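You operate a simulated robot arm through the tools that you are given. There is no shell and no other tool.

The job below is to be done with a simulated robot arm. You get a single attempt, and the scene is never put back.

JOB
Test lamp A on the gear model: 6 V goes on the orange mat, else in the middle grey tray.
Fine: lamp in the yellow tray, yellow lever on and left on, crank at least a turn.

The check looks at the end state, three seconds after you hand in, the way a careful person would. Anything else that was tipped, shoved, dropped, spilled or broken makes it a failure.

ROBOT AND FRAMES
A 7-joint arm with a two-finger parallel gripper, fixed in place. Base frame: the origin is at the foot of the arm, x ahead of it, y to its left, z up. Readings come in m, degrees, newtons and seconds.
With the tool pointing down near the work surface it reaches from about 0.44 to 0.9 m from the base axis. Its first joint turns from -17.0 to 126.0 degrees. Payload 1.57 kg.
The tool frame sits at the grasp point between the pads (the TCP): z along the fingers, y along the line on which they close. The tips reach 0.03 m beyond it. Largest opening 0.08 m; finger width 0.017, thickness 0.012; the body of the gripper, 0.04 by 0.082 m, starts 0.08 m behind the TCP.
Orientation is that of the tool frame in the base frame, as a unit quaternion [x, y, z, w]. With the fingers straight down and closing along the base's y, the tool's x points along the base's -x, its y along +y and its z along -z.

CONTROLS
- The arm moves only by the tool jog_arm. Its argument "series" is a list of rows, each a list of 3 entries, a list of its own where there are three numbers: the opening, from 0 (shut) to 1 (fully open), then the shift along the tool's x, y, z in m, then the turn, a rotation vector about the tool's x, y, z in degrees. In form: [[fingers, [tx, ty, tz], [rx, ry, rz]], ...]. A call has 1 to 20 rows; each row shifts and turns the commanded pose from where the row before left it, along the tool's axes as they then stand. Each row takes 0.2 s and may step no farther than 0.05 m and 8.6 degrees from the row before; otherwise, or with a gripper value out of range, the whole call is refused. Where a pose cannot be reached the arm comes as near as it can. A force on the tool above 50 N (or 10 N above the force at the start of the call, whichever is more), or a blocked arm, ends the call early, and 0.2 s more pass. Each finger travels about 0.045 m/s and halts on what it meets, pressing with about 37 N; the grip force reading is that of the motor and also rises with nothing between the fingers. The clock runs only during rows and for 0.2 s after the last one: add rows that do not move to give the fingers time. It gives the time, the measured TCP pose, the force on the tool (base axes), the opening and the grip force at its end, in the units of the frame above (readings bear some noise), with the torque about the TCP (base axes, N m) and any sound that the robot's microphone picked up, and new pictures: "views" is both (left out), scene, wrist or none.
- Cameras (640 x 400 px; columns grow to the right, rows downward): "scene" is fixed at [0.2398, -0.6509, 1.5365]; the picture's right is [0.53, -0.85, 0.00], its down [-0.75, -0.47, -0.47] and it looks along [0.40, 0.25, -0.88] (base axes); focal length 214 px, centre (320, 200). "wrist" rides on the gripper at [0.072, -0.007, -0.122] in the tool frame; the picture's right is [0.09, 1.00, 0.00], its down [-0.84, 0.08, -0.54] and it looks along [-0.54, 0.05, 0.84] (tool axes); focal length 238 px, centre (320, 200). There is no depth. A picture from a camera that has moved, and an enlarged one, comes with that camera's place and axes in the base frame and with its lens. The place of the scene camera against the robot may be out by one fixed shift of up to 0.025 m in any direction.
- raise_lower(by): slides the trunk up (or, below 0, down) by that many m; the arm rides with it, the base frame stays. It gives what a move gives, with no picture.
- enlarge(camera, box): a new picture of the part [left, top, right, bottom] of that camera's present view, enlarged. It takes no simulated time.
- job_done(): hands the job in; it is judged then, once.

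Nothing tells you positions but the pictures and the camera data. Unless the task says otherwise, let go and move clear before handing in.

The tools are called after "Call:" by a JSON object that holds its "name" and its "arguments". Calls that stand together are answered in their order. jog_arm: Moves the arm, as the interface text tells. Its arguments: {"type":"object","properties":{"series":{"type":"array"},"views":{"type":"string","enum":["both","scene","wrist","none"]}},"required":["series"]} The other tools are called the same way: raise_lower (by) slides the trunk up or down; enlarge (camera, box) takes an enlarged picture of a part of a camera's view; job_done () hands the job in.

At the start:

```text
t: 0.0
tcp_pos: [0.7084, -0.0363, 1.1269]
tcp_rot: [-0.001, 1.0, 0.0, 0.001]
contact_force: [0.1, 0.1, -0.1]
torque: [0.02, 0.0, 0.03]
grip_width: 0.08
gripper_force: 0.0
trunk travel left (down, up): [-0.65, 0.14]
```

scene: 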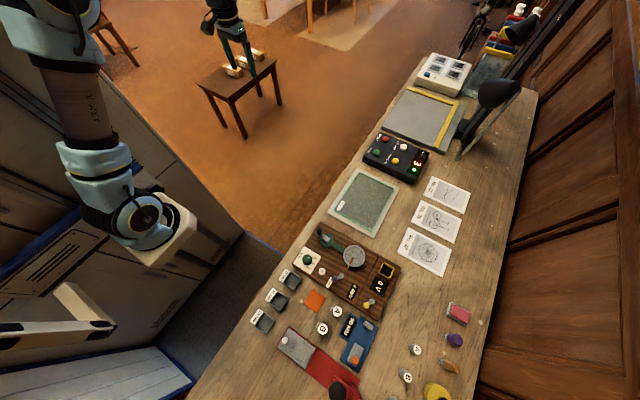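
wrist: 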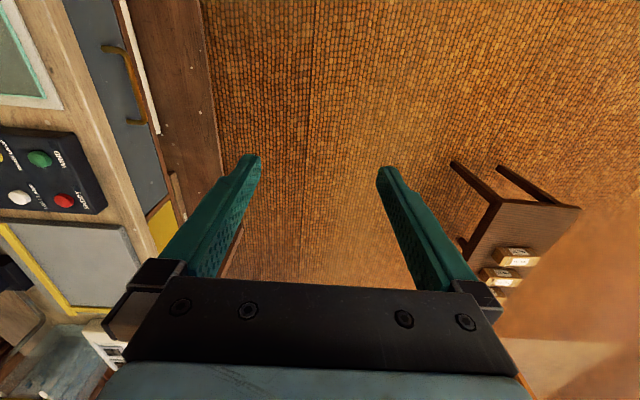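

I see a workbench with a wooden board carrying a gear model, small trays, mats and labelled lamps. I'll enlarge the scene view to read the labels before moving.

Call:
{"name": "enlarge", "arguments": {"camera": "scene", "box": [240, 210, 420, 322]}}

Call:
{"name": "enlarge", "arguments": {"camera": "scene", "box": [260, 290, 440, 400]}}

Call:
{"name": "enlarge", "arguments": {"camera": "scene", "box": [360, 150, 500, 240]}}

Call:
{"name": "enlarge", "arguments": {"camera": "scene", "box": [380, 290, 540, 400]}}

Call:
{"name": "enlarge", "arguments": {"camera": "scene", "box": [310, 210, 420, 280]}}

```text
3.56 times, centred on (330, 266) of scene
camera zoom: at [0.2398, -0.6509, 1.5365], right [0.53, -0.85, 0.0], down [-0.75, -0.47, -0.47], along [0.4, 0.25, -0.88], focal length 763 px, centre (284, -35)
```

zoom: 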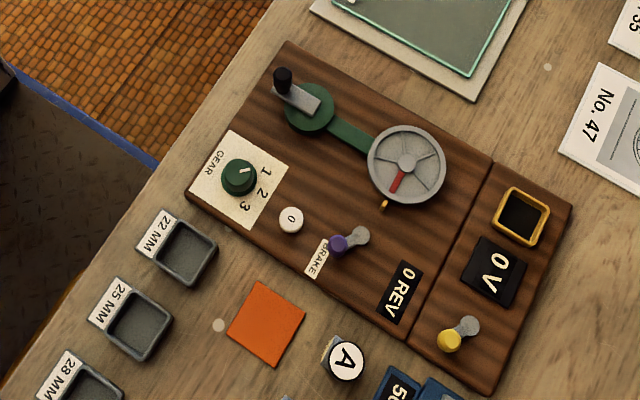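

```text
3.56 times, centred on (350, 345) of scene
camera zoom: at [0.2398, -0.6509, 1.5365], right [0.53, -0.85, 0.0], down [-0.75, -0.47, -0.47], along [0.4, 0.25, -0.88], focal length 763 px, centre (213, -316)
```

zoom: 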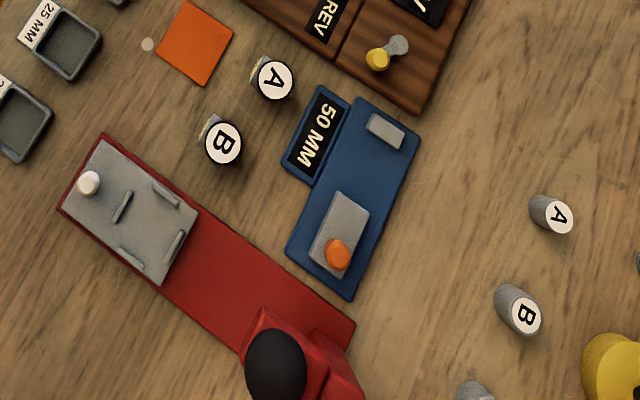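

```text
4.44 times, centred on (430, 195) of scene
camera zoom: at [0.2398, -0.6509, 1.5365], right [0.53, -0.85, 0.0], down [-0.75, -0.47, -0.47], along [0.4, 0.25, -0.88], focal length 953 px, centre (-169, 222)
```

zoom: 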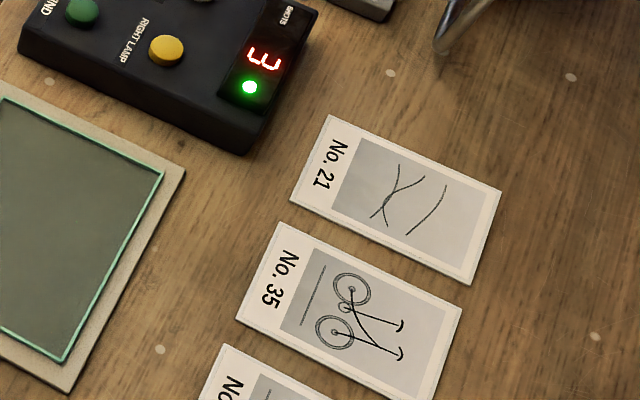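

```text
3.64 times, centred on (460, 345) of scene
camera zoom: at [0.2398, -0.6509, 1.5365], right [0.53, -0.85, 0.0], down [-0.75, -0.47, -0.47], along [0.4, 0.25, -0.88], focal length 780 px, centre (-189, -327)
```

zoom: 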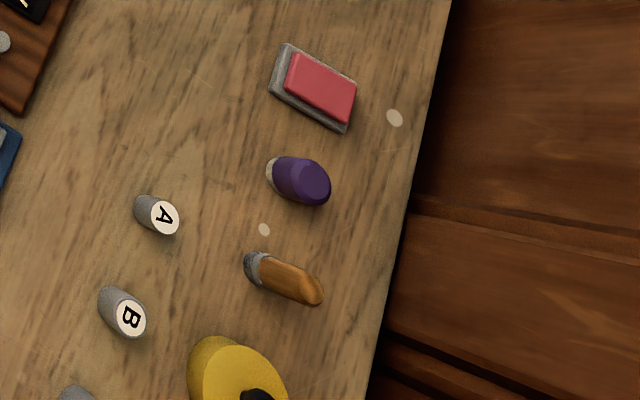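

```text
5.71 times, centred on (365, 245) of scene
camera zoom: at [0.2398, -0.6509, 1.5365], right [0.53, -0.85, 0.0], down [-0.75, -0.47, -0.47], along [0.4, 0.25, -0.88], focal length 1226 px, centre (63, -57)
```

zoom: 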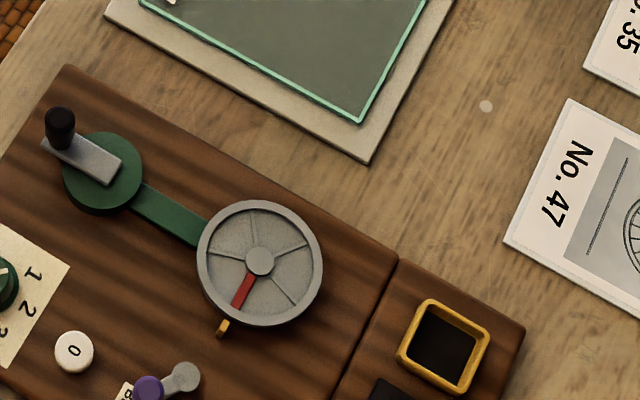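

The bench lies to the robot's right (−y side), and there are two sets of parts marked A, so I need closer looks to tell the lamps from the pins. I'm taking more enlarged pictures, including the wrist view, to work out positions.

Call:
{"name": "enlarge", "arguments": {"camera": "scene", "box": [300, 295, 364, 335]}}

Call:
{"name": "enlarge", "arguments": {"camera": "scene", "box": [340, 250, 404, 318]}}

Call:
{"name": "enlarge", "arguments": {"camera": "scene", "box": [285, 220, 349, 290]}}

Call:
{"name": "enlarge", "arguments": {"camera": "scene", "box": [355, 125, 435, 190]}}

Call:
{"name": "enlarge", "arguments": {"camera": "wrist", "box": [0, 60, 200, 390]}}

Call:
{"name": "enlarge", "arguments": {"camera": "scene", "box": [180, 0, 320, 130]}}

Call:
{"name": "enlarge", "arguments": {"camera": "scene", "box": [390, 165, 490, 290]}}

```text
10.00 times, centred on (332, 315) of scene
camera zoom: at [0.2398, -0.6509, 1.5365], right [0.53, -0.85, 0.0], down [-0.75, -0.47, -0.47], along [0.4, 0.25, -0.88], focal length 2145 px, centre (200, -950)
```

zoom: 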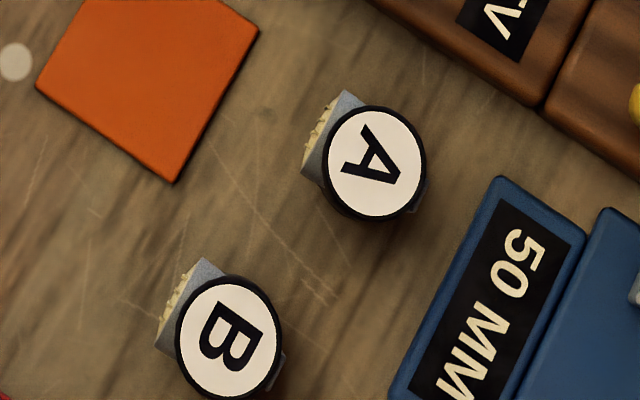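

```text
5.88 times, centred on (372, 284) of scene
camera zoom: at [0.2398, -0.6509, 1.5365], right [0.53, -0.85, 0.0], down [-0.75, -0.47, -0.47], along [0.4, 0.25, -0.88], focal length 1262 px, centre (14, -294)
```

zoom: 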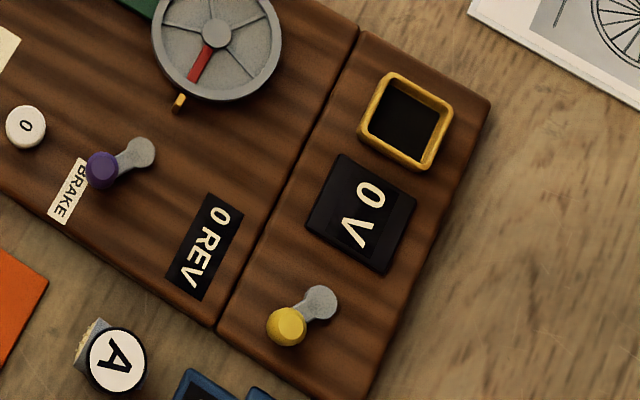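

```text
5.71 times, centred on (317, 255) of scene
camera zoom: at [0.2398, -0.6509, 1.5365], right [0.53, -0.85, 0.0], down [-0.75, -0.47, -0.47], along [0.4, 0.25, -0.88], focal length 1226 px, centre (337, -114)
```

zoom: 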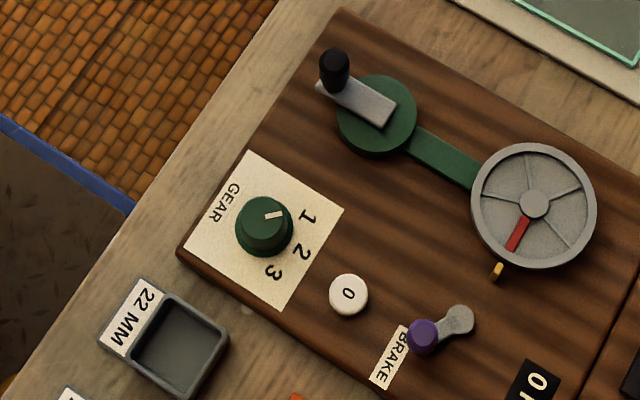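

```text
6.15 times, centred on (395, 158) of scene
camera zoom: at [0.2398, -0.6509, 1.5365], right [0.53, -0.85, 0.0], down [-0.75, -0.47, -0.47], along [0.4, 0.25, -0.88], focal length 1320 px, centre (-142, 462)
```

zoom: 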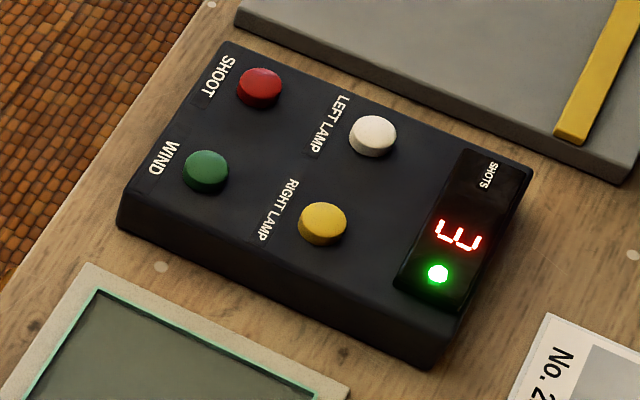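

```text
1.21 times, centred on (100, 225) of wrist
camera zoom: at [0.6365, -0.0413, 1.2482], right [-0.09, 1.0, 0.0], down [0.84, 0.08, 0.54], along [0.54, 0.05, -0.84], focal length 289 px, centre (587, 170)
```

zoom: 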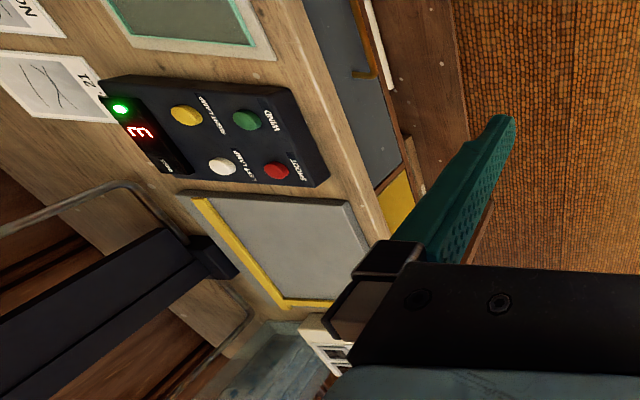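

```text
3.08 times, centred on (250, 65) of scene
camera zoom: at [0.2398, -0.6509, 1.5365], right [0.53, -0.85, 0.0], down [-0.75, -0.47, -0.47], along [0.4, 0.25, -0.88], focal length 660 px, centre (535, 615)
```

zoom: 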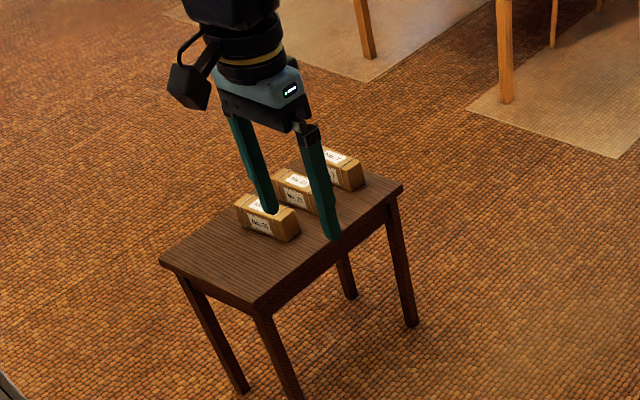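

```text
3.20 times, centred on (440, 228) of scene
camera zoom: at [0.2398, -0.6509, 1.5365], right [0.53, -0.85, 0.0], down [-0.75, -0.47, -0.47], along [0.4, 0.25, -0.88], focal length 686 px, centre (-64, 112)
```

zoom: 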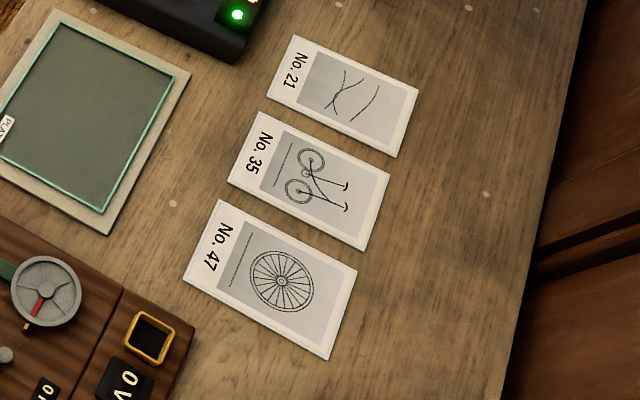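

The wrist view confirms the bench top is near z ≈ 0.8, and the gear board lies aligned with the base axes at about x 0.31–0.49, y −0.80…−0.49. Lamp A is the flat-topped part beside the orange mat; I'll swing the gripper over the bench at the present height to see everything with the wrist camera.

Call:
{"name": "jog_arm", "arguments": {"series": [[1, [0.0206, -0.0417, 0], [0, 0, 0]], [1, [0.0206, -0.0417, 0], [0, 0, 0]], [1, [0.0206, -0.0417, 0], [0, 0, 0]], [1, [0.0206, -0.0417, 0], [0, 0, 0]], [1, [0.0206, -0.0417, 0], [0, 0, 0]], [1, [0.0206, -0.0417, 0], [0, 0, 0]], [1, [0.0206, -0.0417, 0], [0, 0, 0]]]}}

```text
t: 1.6
tcp_pos: [0.5659, -0.3273, 1.128]
tcp_rot: [-0.001, 1.0, -0.001, 0.0]
contact_force: [-0.5, 0.9, 0.1]
torque: [-0.01, 0.0, 0.03]
grip_width: 0.0797
gripper_force: 0.1
trunk travel left (down, up): [-0.65, 0.14]
camera wrist: at [0.4931, -0.3326, 1.248], right [-0.09, 1.0, 0.0], down [0.84, 0.08, 0.54], along [0.54, 0.05, -0.84], focal length 238 px, centre (320, 200)
```

scene: 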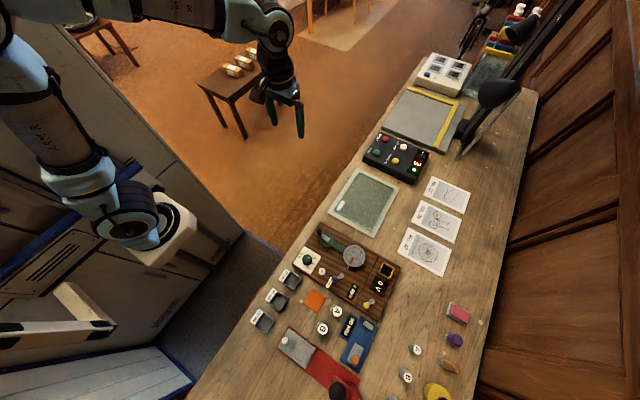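
wrist: 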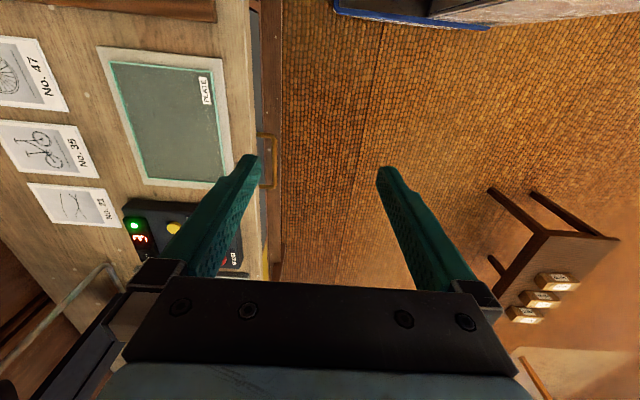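

The arm followed cleanly and nothing was touched. I continue over the bench to about (0.30, −0.60) so the wrist camera looks across the gear board.

Call:
{"name": "jog_arm", "arguments": {"series": [[1, [0.0333, -0.0341, 0], [0, 0, 0]], [1, [0.0333, -0.0341, 0], [0, 0, 0]], [1, [0.0333, -0.0341, 0], [0, 0, 0]], [1, [0.0333, -0.0341, 0], [0, 0, 0]], [1, [0.0333, -0.0341, 0], [0, 0, 0]], [1, [0.0333, -0.0341, 0], [0, 0, 0]], [1, [0.0333, -0.0341, 0], [0, 0, 0]], [1, [0.0333, -0.0341, 0], [0, 0, 0]]]}}

```text
t: 3.4
tcp_pos: [0.2976, -0.6003, 1.1281]
tcp_rot: [0.0, 1.0, -0.001, 0.0]
contact_force: [0.5, -0.1, -0.2]
torque: [-0.06, 0.0, 0.02]
grip_width: 0.0802
gripper_force: 0.0
trunk travel left (down, up): [-0.65, 0.14]
camera wrist: at [0.2252, -0.6063, 1.2485], right [-0.09, 1.0, 0.0], down [0.84, 0.08, 0.54], along [0.54, 0.05, -0.84], focal length 238 px, centre (320, 200)
```

scene: 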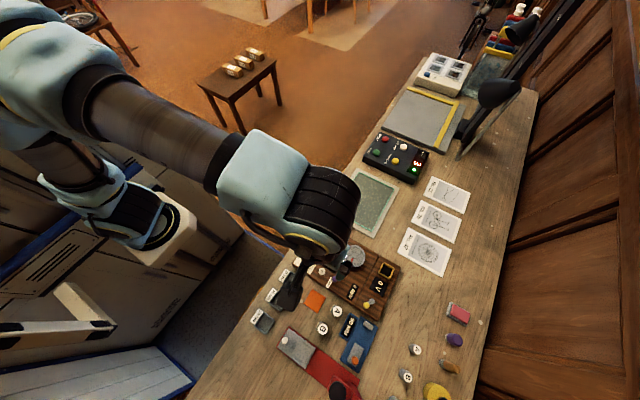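
wrist: 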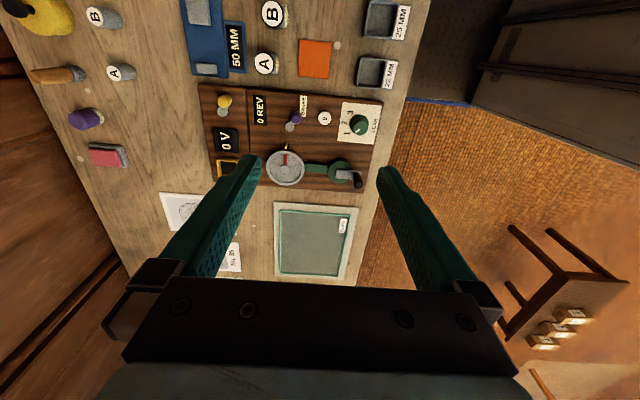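

Now the wrist camera sees the trays, mat, lamps and gear board clearly. I'll enlarge parts of this view to fix exact positions.

Call:
{"name": "enlarge", "arguments": {"camera": "wrist", "box": [190, 80, 390, 205]}}

Call:
{"name": "enlarge", "arguments": {"camera": "wrist", "box": [220, 0, 420, 125]}}

Call:
{"name": "enlarge", "arguments": {"camera": "scene", "box": [240, 220, 380, 330]}}

```text
3.20 times, centred on (290, 142) of wrist
camera zoom: at [0.2252, -0.6063, 1.2485], right [-0.09, 1.0, 0.0], down [0.84, 0.08, 0.54], along [0.54, 0.05, -0.84], focal length 763 px, centre (416, 384)
```

zoom: 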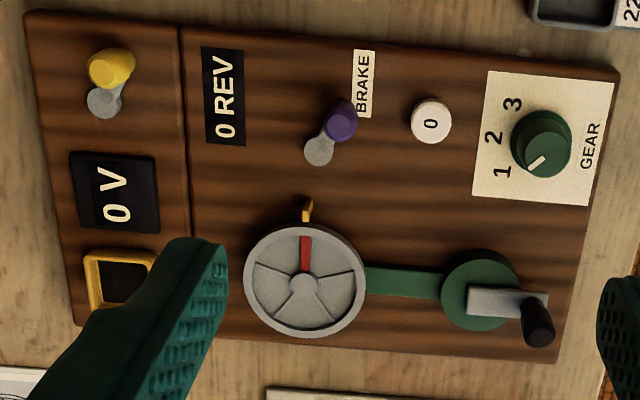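

```text
3.20 times, centred on (320, 62) of wrist
camera zoom: at [0.2252, -0.6063, 1.2485], right [-0.09, 1.0, 0.0], down [0.84, 0.08, 0.54], along [0.54, 0.05, -0.84], focal length 763 px, centre (320, 640)
```

zoom: 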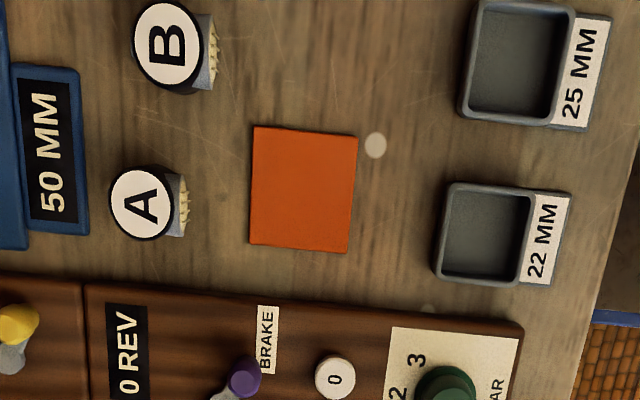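

```text
3.64 times, centred on (310, 275) of scene
camera zoom: at [0.2398, -0.6509, 1.5365], right [0.53, -0.85, 0.0], down [-0.75, -0.47, -0.47], along [0.4, 0.25, -0.88], focal length 780 px, centre (356, -73)
```

zoom: 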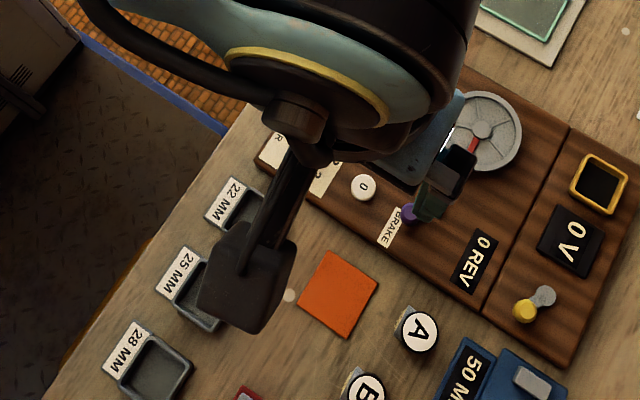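

Lamp A's white disc is at about (0.254, −0.689), with the blue gauge ~2 cm to its −y side and the board ~2.5 cm to its +x side. I'll lower the gripper to well above lamp A for a close look at its shape.

Call:
{"name": "jog_arm", "arguments": {"series": [[1, [0.0087, -0.0177, 0.0296], [0, 0, 0]], [1, [0.0087, -0.0177, 0.0296], [0, 0, 0]], [1, [0.0087, -0.0177, 0.0296], [0, 0, 0]], [1, [0.0087, -0.0177, 0.0296], [0, 0, 0]], [1, [0.0087, -0.0177, 0.0296], [0, 0, 0]]]}}

Call:
{"name": "enlarge", "arguments": {"camera": "wrist", "box": [210, 20, 430, 160]}}

```text
t: 4.6
tcp_pos: [0.2523, -0.6885, 0.981]
tcp_rot: [0.001, 1.0, 0.001, -0.001]
contact_force: [-0.3, 0.1, 0.0]
torque: [0.02, 0.01, 0.02]
grip_width: 0.0799
gripper_force: 0.0
trunk travel left (down, up): [-0.65, 0.14]
camera wrist: at [0.1808, -0.6938, 1.1011], right [-0.09, 1.0, 0.0], down [0.84, 0.08, 0.54], along [0.54, 0.05, -0.84], focal length 238 px, centre (320, 200)
```

scene: 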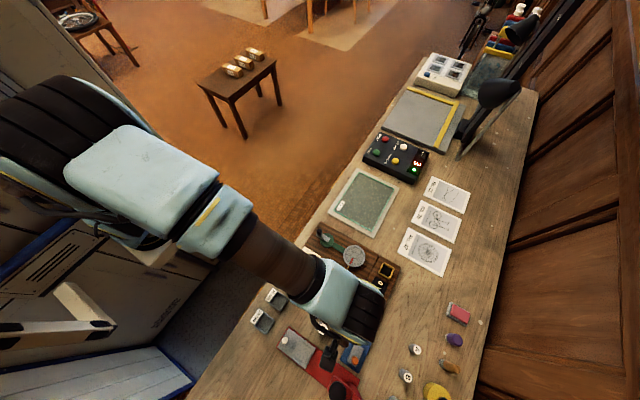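
wrist: 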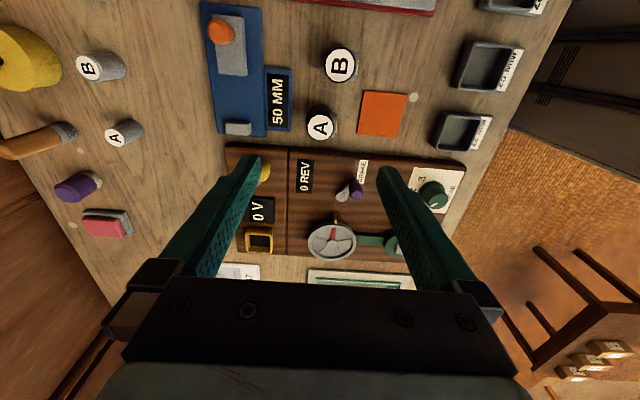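

```text
2.86 times, centred on (320, 90) of wrist
camera zoom: at [0.1808, -0.6938, 1.1011], right [-0.09, 1.0, 0.0], down [0.84, 0.08, 0.54], along [0.54, 0.05, -0.84], focal length 681 px, centre (320, 514)
```

zoom: 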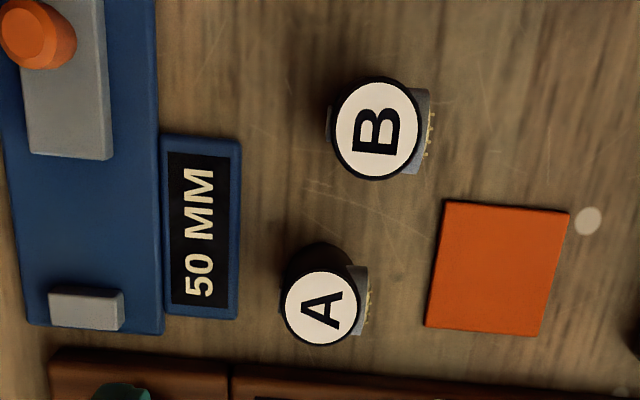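

Triangulating from two wrist views: lamp A's top disc is at (0.253, −0.687), z ≈ 0.848, the mat is at z ≈ 0.799 with centre (0.2445, −0.612). I'll zoom tightly on lamp A and other parts from here.

Call:
{"name": "enlarge", "arguments": {"camera": "wrist", "box": [290, 90, 354, 150]}}

Call:
{"name": "enlarge", "arguments": {"camera": "wrist", "box": [220, 140, 400, 262]}}

Call:
{"name": "enlarge", "arguments": {"camera": "wrist", "box": [410, 0, 560, 160]}}

```text
6.67 times, centred on (322, 120) of wrist
camera zoom: at [0.1808, -0.6938, 1.1011], right [-0.09, 1.0, 0.0], down [0.84, 0.08, 0.54], along [0.54, 0.05, -0.84], focal length 1589 px, centre (307, 733)
```

zoom: 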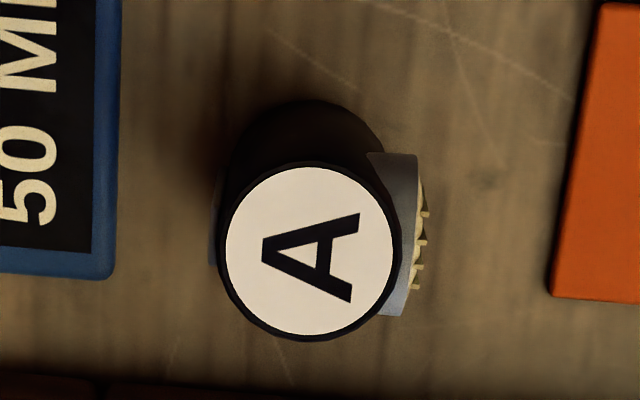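

```text
3.28 times, centred on (310, 201) of wrist
camera zoom: at [0.1808, -0.6938, 1.1011], right [-0.09, 1.0, 0.0], down [0.84, 0.08, 0.54], along [0.54, 0.05, -0.84], focal length 782 px, centre (353, 197)
```

zoom: 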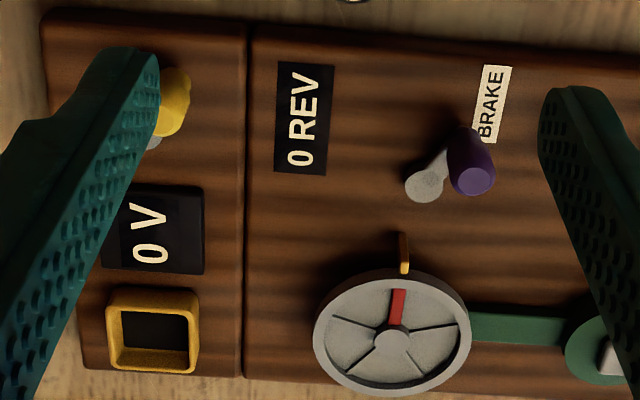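

```text
2.50 times, centred on (485, 80) of wrist
camera zoom: at [0.1808, -0.6938, 1.1011], right [-0.09, 1.0, 0.0], down [0.84, 0.08, 0.54], along [0.54, 0.05, -0.84], focal length 596 px, centre (-92, 500)
```

zoom: 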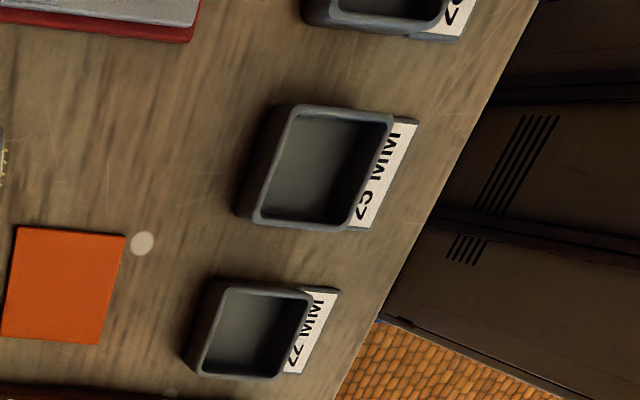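

Lamp A looks like a black cylinder on a grey part with brass contacts on its +y side. I'll shift to the +y side and lower to see its side profile and height.

Call:
{"name": "jog_arm", "arguments": {"series": [[1, [0, 0.0395, 0.02], [0, 0, 0]], [1, [0, 0.0395, 0.02], [0, 0, 0]], [1, [0, 0.0395, 0.02], [0, 0, 0]]], "views": "wrist"}}

Call:
{"name": "enlarge", "arguments": {"camera": "wrist", "box": [150, 90, 230, 150]}}

Call:
{"name": "enlarge", "arguments": {"camera": "wrist", "box": [330, 0, 490, 110]}}

Call:
{"name": "enlarge", "arguments": {"camera": "wrist", "box": [180, 140, 400, 280]}}

```text
t: 5.4
tcp_pos: [0.2549, -0.5712, 0.9194]
tcp_rot: [0.001, 1.0, 0.0, 0.0]
contact_force: [0.2, 1.0, -0.8]
torque: [0.04, 0.03, 0.0]
grip_width: 0.08
gripper_force: 0.0
trunk travel left (down, up): [-0.65, 0.14]
camera wrist: at [0.183, -0.5761, 1.0413], right [-0.09, 1.0, 0.0], down [0.84, 0.08, 0.54], along [0.54, 0.05, -0.84], focal length 238 px, centre (320, 200)
```

wrist: 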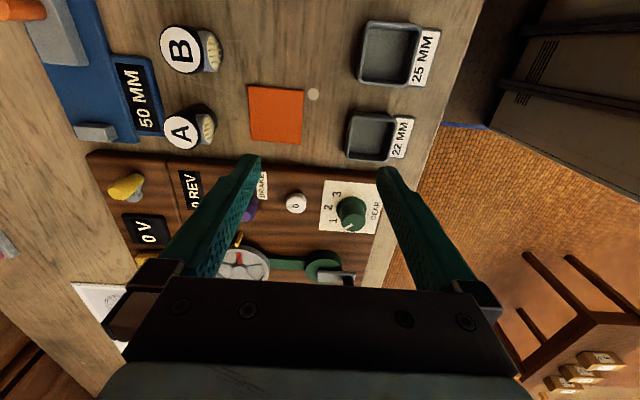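

```text
6.67 times, centred on (190, 120) of wrist
camera zoom: at [0.183, -0.5761, 1.0413], right [-0.09, 1.0, 0.0], down [0.84, 0.08, 0.54], along [0.54, 0.05, -0.84], focal length 1589 px, centre (1187, 733)
```

zoom: 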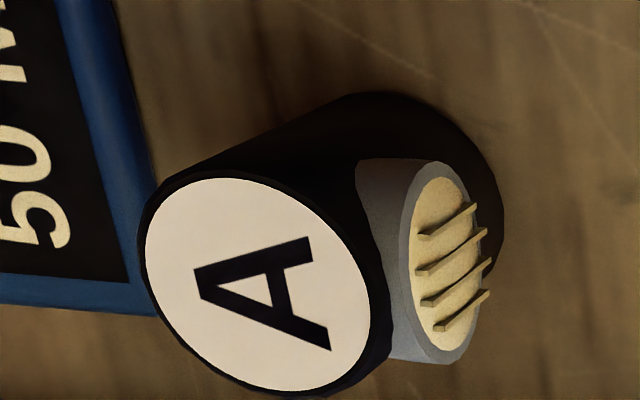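

```text
3.64 times, centred on (410, 55) of wrist
camera zoom: at [0.183, -0.5761, 1.0413], right [-0.09, 1.0, 0.0], down [0.84, 0.08, 0.54], along [0.54, 0.05, -0.84], focal length 867 px, centre (-7, 727)
```

zoom: 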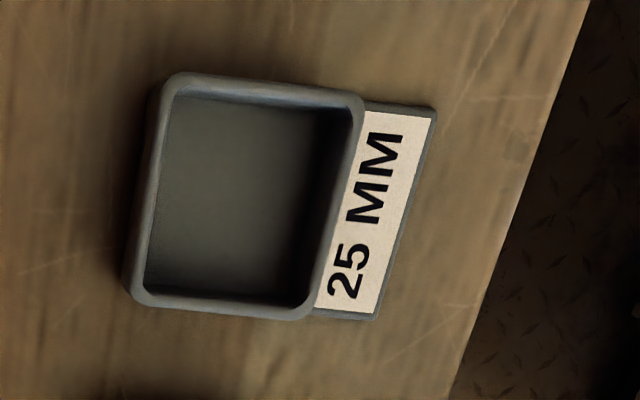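

```text
2.86 times, centred on (290, 210) of wrist
camera zoom: at [0.183, -0.5761, 1.0413], right [-0.09, 1.0, 0.0], down [0.84, 0.08, 0.54], along [0.54, 0.05, -0.84], focal length 681 px, centre (406, 171)
```

zoom: 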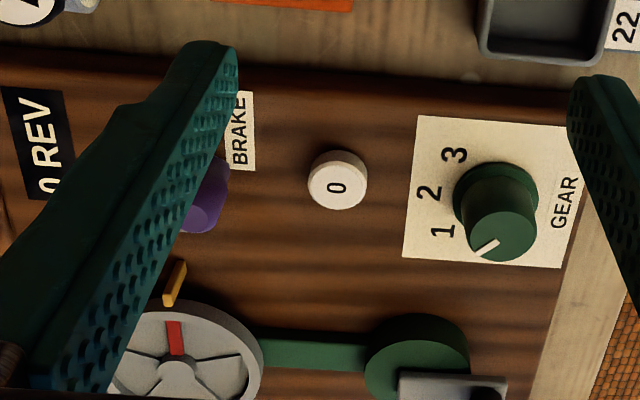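

Lamp A is an upright black cylinder (~3 cm across, ~5 cm tall) with a lens facing +y, so it should be gripped along x on the black sides. I'll turn the tool 90° about its own axis here, clear of everything.

Call:
{"name": "jog_arm", "arguments": {"series": [[1, [0, 0, -0.01], [0, 0, 8.18]], [1, [0, 0, -0.01], [0, 0, 8.18]], [1, [0, 0, 0], [0, 0, 8.18]], [1, [0, 0, 0], [0, 0, 8.18]], [1, [0, 0, 0], [0, 0, 8.18]], [1, [0, 0, 0], [0, 0, 8.18]], [1, [0, 0, 0], [0, 0, 8.18]], [1, [0, 0, 0], [0, 0, 8.18]], [1, [0, 0, 0], [0, 0, 8.18]], [1, [0, 0, 0], [0, 0, 8.18]], [1, [0, 0, 0], [0, 0, 8.2]]]}}

```text
t: 7.8
tcp_pos: [0.2553, -0.5717, 0.9397]
tcp_rot: [0.708, 0.706, 0.0, -0.001]
contact_force: [-0.9, 0.2, -0.6]
torque: [-0.01, 0.04, 0.0]
grip_width: 0.0799
gripper_force: 0.0
trunk travel left (down, up): [-0.65, 0.14]
camera wrist: at [0.2482, -0.4972, 1.0605], right [1.0, 0.09, 0.0], down [0.07, -0.84, 0.54], along [0.05, -0.54, -0.84], focal length 238 px, centre (320, 200)
```

scene: 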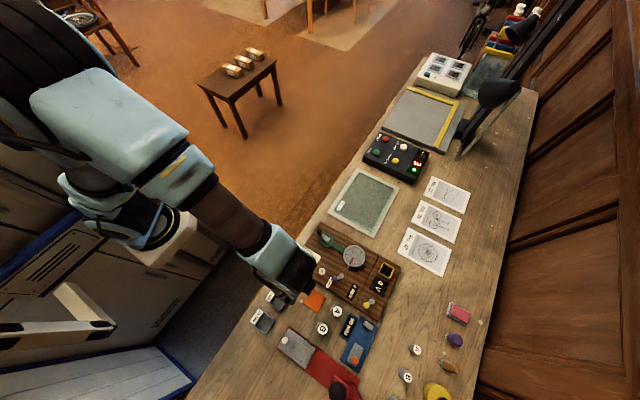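
wrist: 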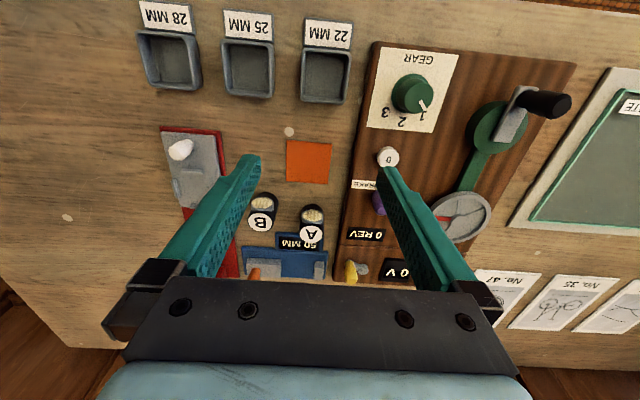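

The tool turned to close along x, and the camera now looks toward −y over the whole board. I'll enlarge to locate the crank, gear board, levers and trays precisely.

Call:
{"name": "enlarge", "arguments": {"camera": "wrist", "box": [430, 60, 600, 250]}}

Call:
{"name": "enlarge", "arguments": {"camera": "wrist", "box": [130, 0, 370, 150]}}

Call:
{"name": "enlarge", "arguments": {"camera": "wrist", "box": [240, 130, 360, 205]}}

Call:
{"name": "enlarge", "arguments": {"camera": "wrist", "box": [330, 30, 490, 130]}}

```text
2.11 times, centred on (515, 155) of wrist
camera zoom: at [0.2482, -0.4972, 1.0605], right [1.0, 0.09, 0.0], down [0.07, -0.84, 0.54], along [0.05, -0.54, -0.84], focal length 502 px, centre (-90, 295)
```

zoom: 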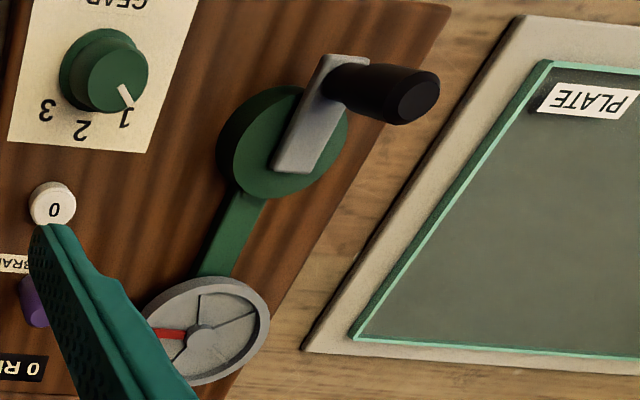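

```text
2.67 times, centred on (250, 75) of wrist
camera zoom: at [0.2482, -0.4972, 1.0605], right [1.0, 0.09, 0.0], down [0.07, -0.84, 0.54], along [0.05, -0.54, -0.84], focal length 636 px, centre (507, 533)
```

zoom: 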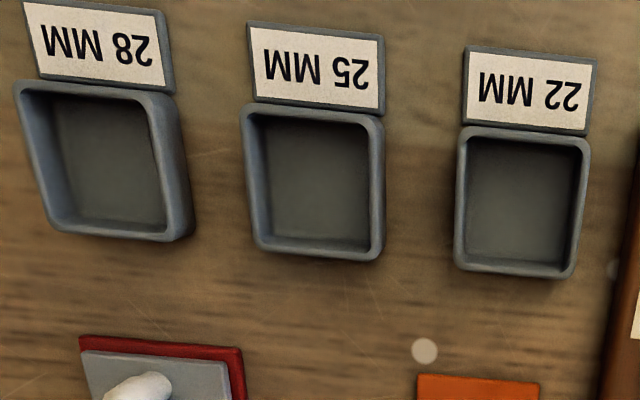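

```text
5.33 times, centred on (300, 168) of wrist
camera zoom: at [0.2482, -0.4972, 1.0605], right [1.0, 0.09, 0.0], down [0.07, -0.84, 0.54], along [0.05, -0.54, -0.84], focal length 1271 px, centre (427, 373)
```

zoom: 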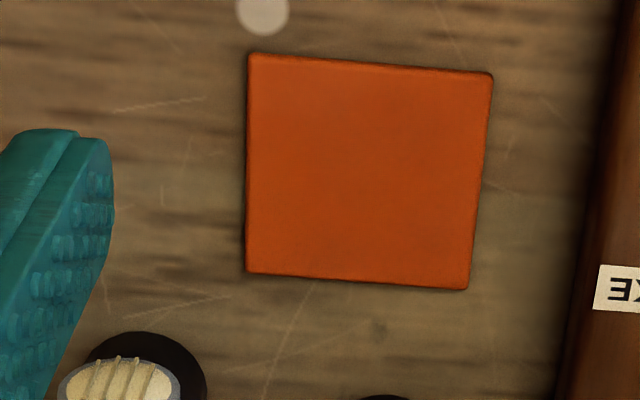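

```text
4.00 times, centred on (410, 80) of wrist
camera zoom: at [0.2482, -0.4972, 1.0605], right [1.0, 0.09, 0.0], down [0.07, -0.84, 0.54], along [0.05, -0.54, -0.84], focal length 953 px, centre (-40, 680)
```

zoom: 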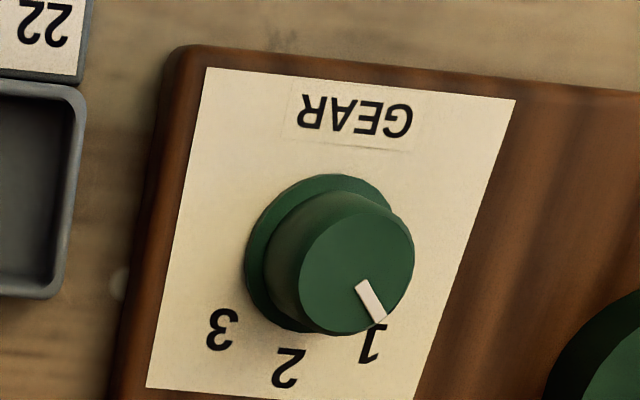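

Everything is well located: the handle of the crank is upright, trays run along the near edge with 25 MM in the middle. Next I'll go above lamp A with the fingers narrowed to about 45 mm so they miss lamp B and the board.

Call:
{"name": "jog_arm", "arguments": {"series": [[0.56, [-0.0384, -0.0008, 0.005], [0, 0, 0]], [0.56, [-0.0384, -0.0008, 0.005], [0, 0, 0]], [0.56, [-0.0385, -0.0009, 0.01], [0, 0, 0]], [0.56, [0, 0, 0], [0, 0, 0]], [0.56, [0, 0, 0], [0, 0, 0]]]}}

Call:
{"name": "enlarge", "arguments": {"camera": "wrist", "box": [250, 90, 390, 190]}}

```text
t: 9.0
tcp_pos: [0.2524, -0.6857, 0.9172]
tcp_rot: [0.707, 0.707, 0.0, 0.001]
contact_force: [0.9, -0.4, -0.7]
torque: [0.04, -0.02, 0.04]
grip_width: 0.0446
gripper_force: 0.1
trunk travel left (down, up): [-0.65, 0.14]
camera wrist: at [0.2462, -0.6119, 1.0381], right [1.0, 0.09, 0.0], down [0.08, -0.84, 0.54], along [0.05, -0.54, -0.84], focal length 238 px, centre (320, 200)
```

scene: 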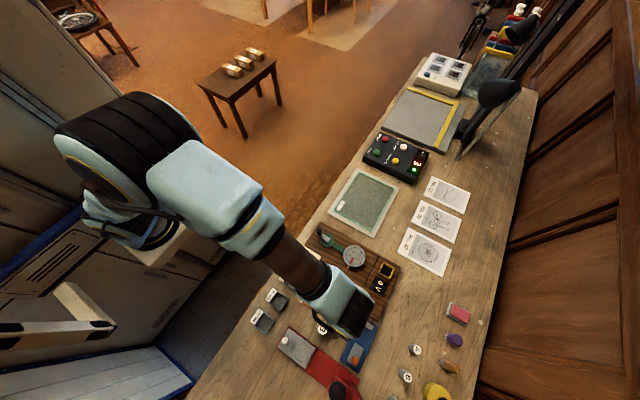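
wrist: 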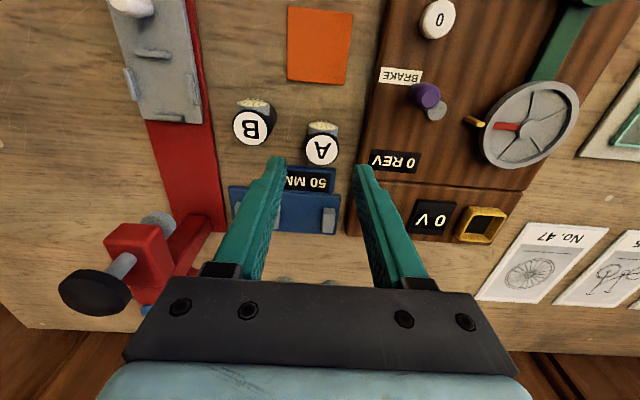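

```text
4.00 times, centred on (320, 140) of wrist
camera zoom: at [0.2462, -0.6119, 1.0381], right [1.0, 0.09, 0.0], down [0.08, -0.84, 0.54], along [0.05, -0.54, -0.84], focal length 953 px, centre (320, 440)
```

zoom: 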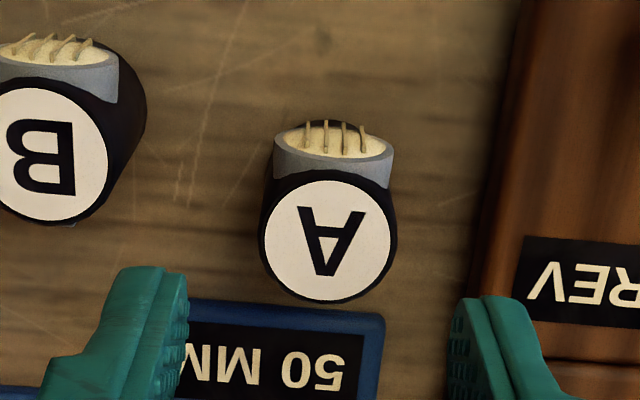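

Lamp A's top projects to (0.254, −0.685), right between the fingers. I'll narrow slightly and descend so the TCP is level with the lamp's top (tips ~2 cm above the bench), then close.

Call:
{"name": "jog_arm", "arguments": {"series": [[0.5, [0.0005, 0.001, 0.015], [0, 0, 0]], [0.5, [0, 0, 0.0], [0, 0, 0]], [0.5, [0, 0, 0.018], [0, 0, 0]], [0.5, [0, 0, 0.018], [0, 0, 0]], [0.5, [0, 0, 0.018], [0, 0, 0]], [0.5, [0, 0, 0], [0, 0, 0]]], "views": "wrist"}}

Call:
{"name": "enlarge", "arguments": {"camera": "wrist", "box": [230, 100, 410, 220]}}

```text
t: 10.4
tcp_pos: [0.2529, -0.6855, 0.8498]
tcp_rot: [0.707, 0.707, -0.001, 0.0]
contact_force: [0.3, 0.5, 0.3]
torque: [0.02, 0.0, 0.01]
grip_width: 0.0401
gripper_force: 0.1
trunk travel left (down, up): [-0.65, 0.14]
camera wrist: at [0.2459, -0.6124, 0.9707], right [1.0, 0.09, 0.0], down [0.08, -0.84, 0.54], along [0.05, -0.54, -0.84], focal length 238 px, centre (320, 200)
```

wrist: 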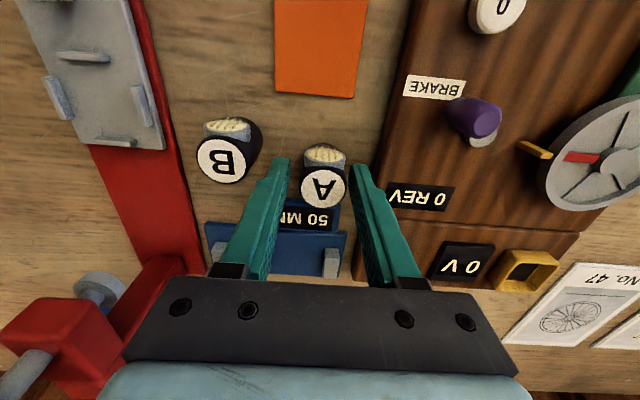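

```text
3.33 times, centred on (320, 160) of wrist
camera zoom: at [0.2459, -0.6124, 0.9707], right [1.0, 0.09, 0.0], down [0.08, -0.84, 0.54], along [0.05, -0.54, -0.84], focal length 794 px, centre (320, 333)
```

zoom: 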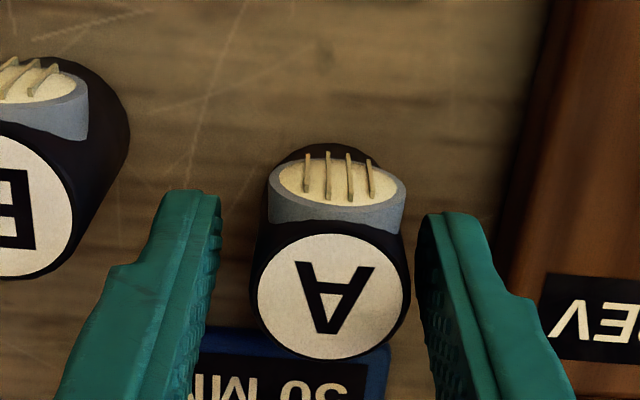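

The lamp sits about 2 mm toward +x of the finger centre, so I'll shift by that before closing, then grip.

Call:
{"name": "jog_arm", "arguments": {"series": [[0.5, [0.001, 0.002, 0], [0, 0, 0]], [0.5, [0, 0, 0], [0, 0, 0]], [0.3, [0, 0, 0], [0, 0, 0]], [0.3, [0, 0, 0], [0, 0, 0]], [0.3, [0, 0, 0], [0, 0, 0]]], "views": "wrist"}}

Call:
{"name": "enlarge", "arguments": {"camera": "wrist", "box": [230, 100, 410, 220]}}

```text
t: 11.6
tcp_pos: [0.255, -0.6847, 0.8494]
tcp_rot: [0.707, 0.707, 0.0, 0.0]
contact_force: [-1.1, 1.1, -0.3]
torque: [-0.02, 0.02, -0.03]
grip_width: 0.0294
gripper_force: 34.3
trunk travel left (down, up): [-0.65, 0.14]
camera wrist: at [0.248, -0.6115, 0.971], right [1.0, 0.09, 0.0], down [0.08, -0.84, 0.54], along [0.05, -0.54, -0.84], focal length 238 px, centre (320, 200)
```

wrist: 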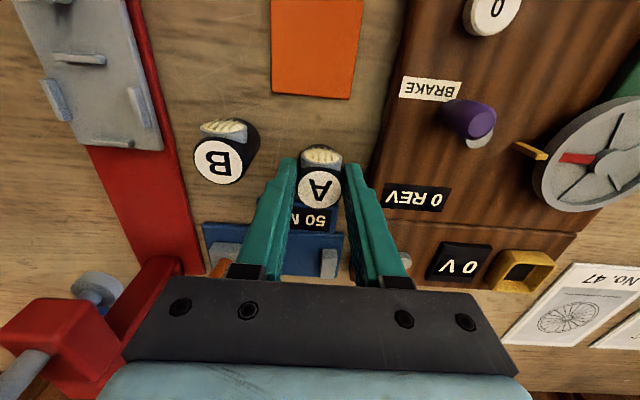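

```text
3.33 times, centred on (320, 160) of wrist
camera zoom: at [0.248, -0.6115, 0.971], right [1.0, 0.09, 0.0], down [0.08, -0.84, 0.54], along [0.05, -0.54, -0.84], focal length 794 px, centre (320, 333)
```

zoom: 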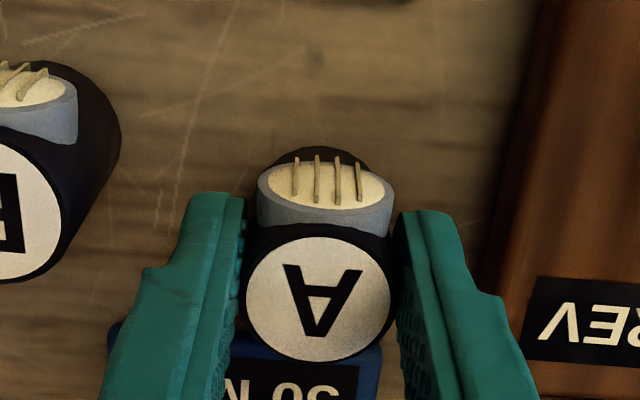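

Grip is firm at 29.4 mm, matching the lamp's diameter. I'll lift straight up and take a fresh view to locate the yellow tray.

Call:
{"name": "jog_arm", "arguments": {"series": [[0.3, [0, 0, -0.02], [0, 0, 0]], [0.3, [0, 0, -0.03], [0, 0, 0]], [0.3, [0, 0, -0.03], [0, 0, 0]], [0.3, [0, 0, -0.03], [0, 0, 0]], [0.3, [-0.01, 0.04, 0], [0, 0, 0]], [0.3, [-0.01, 0.04, 0], [0, 0, 0]], [0.3, [0, 0, 0], [0, 0, 0]]]}}

Call:
{"name": "enlarge", "arguments": {"camera": "wrist", "box": [380, 100, 500, 220]}}

Call:
{"name": "enlarge", "arguments": {"camera": "wrist", "box": [230, 80, 410, 220]}}

```text
t: 13.2
tcp_pos: [0.3356, -0.7034, 0.9583]
tcp_rot: [0.708, 0.706, 0.0, 0.0]
contact_force: [-0.1, -0.2, -0.8]
torque: [0.04, 0.04, -0.01]
grip_width: 0.0297
gripper_force: 36.4
trunk travel left (down, up): [-0.65, 0.14]
camera wrist: at [0.329, -0.6315, 1.0787], right [1.0, 0.09, 0.0], down [0.08, -0.84, 0.54], along [0.05, -0.54, -0.84], focal length 238 px, centre (320, 200)
```

scene: 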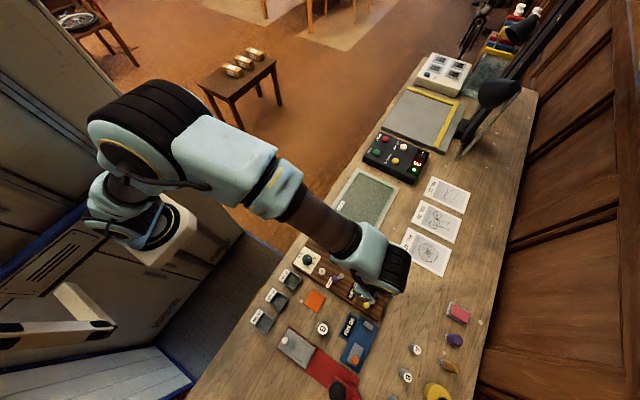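
wrist: 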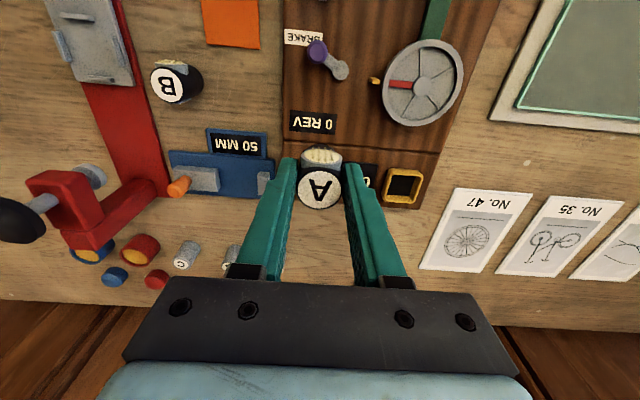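

```text
3.33 times, centred on (440, 160) of wrist
camera zoom: at [0.329, -0.6315, 1.0787], right [1.0, 0.09, 0.0], down [0.08, -0.84, 0.54], along [0.05, -0.54, -0.84], focal length 794 px, centre (-80, 333)
```

zoom: 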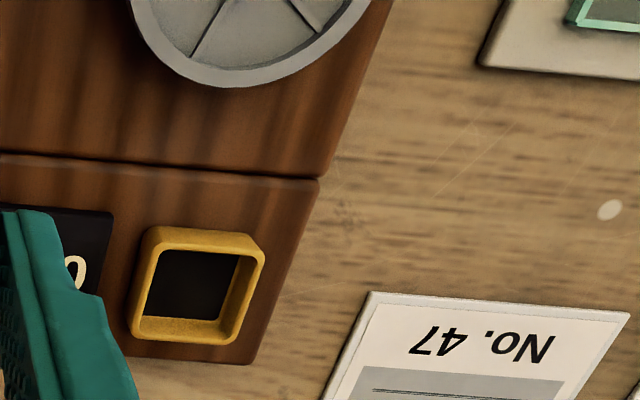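

```text
2.86 times, centred on (320, 150) of wrist
camera zoom: at [0.329, -0.6315, 1.0787], right [1.0, 0.09, 0.0], down [0.08, -0.84, 0.54], along [0.05, -0.54, -0.84], focal length 681 px, centre (320, 343)
```

zoom: 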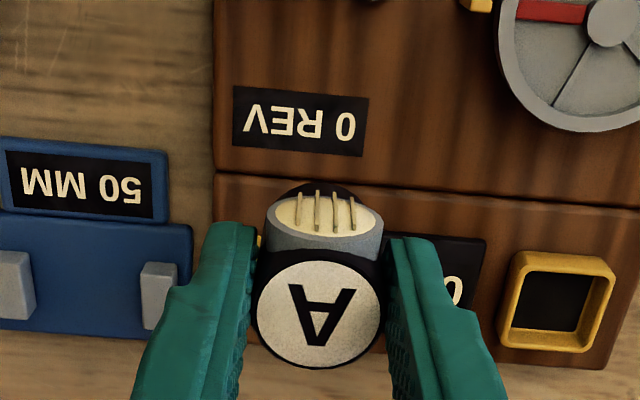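

The lamp is held and clear. I'll zoom tightly on the yellow tray and the yellow lever from here.

Call:
{"name": "enlarge", "arguments": {"camera": "wrist", "box": [380, 162, 428, 210]}}

Call:
{"name": "enlarge", "arguments": {"camera": "scene", "box": [340, 250, 410, 320]}}

```text
8.33 times, centred on (404, 186) of wrist
camera zoom: at [0.329, -0.6315, 1.0787], right [1.0, 0.09, 0.0], down [0.08, -0.84, 0.54], along [0.05, -0.54, -0.84], focal length 1986 px, centre (-380, 317)
```

zoom: 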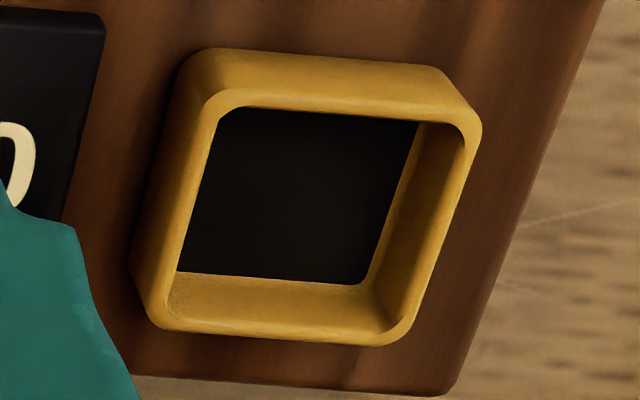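

```text
5.71 times, centred on (375, 285) of scene
camera zoom: at [0.2398, -0.6509, 1.5365], right [0.53, -0.85, 0.0], down [-0.75, -0.47, -0.47], along [0.4, 0.25, -0.88], focal length 1226 px, centre (6, -286)
```

zoom: 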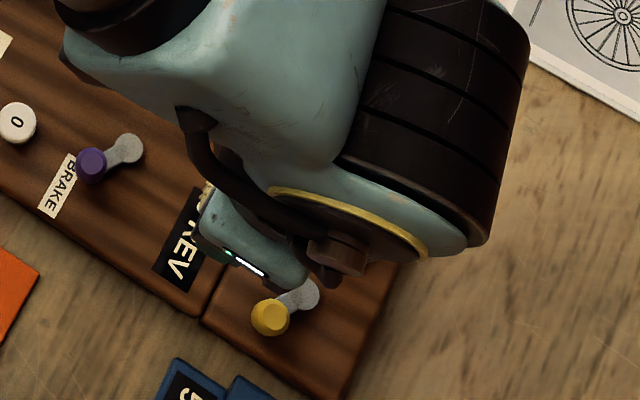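

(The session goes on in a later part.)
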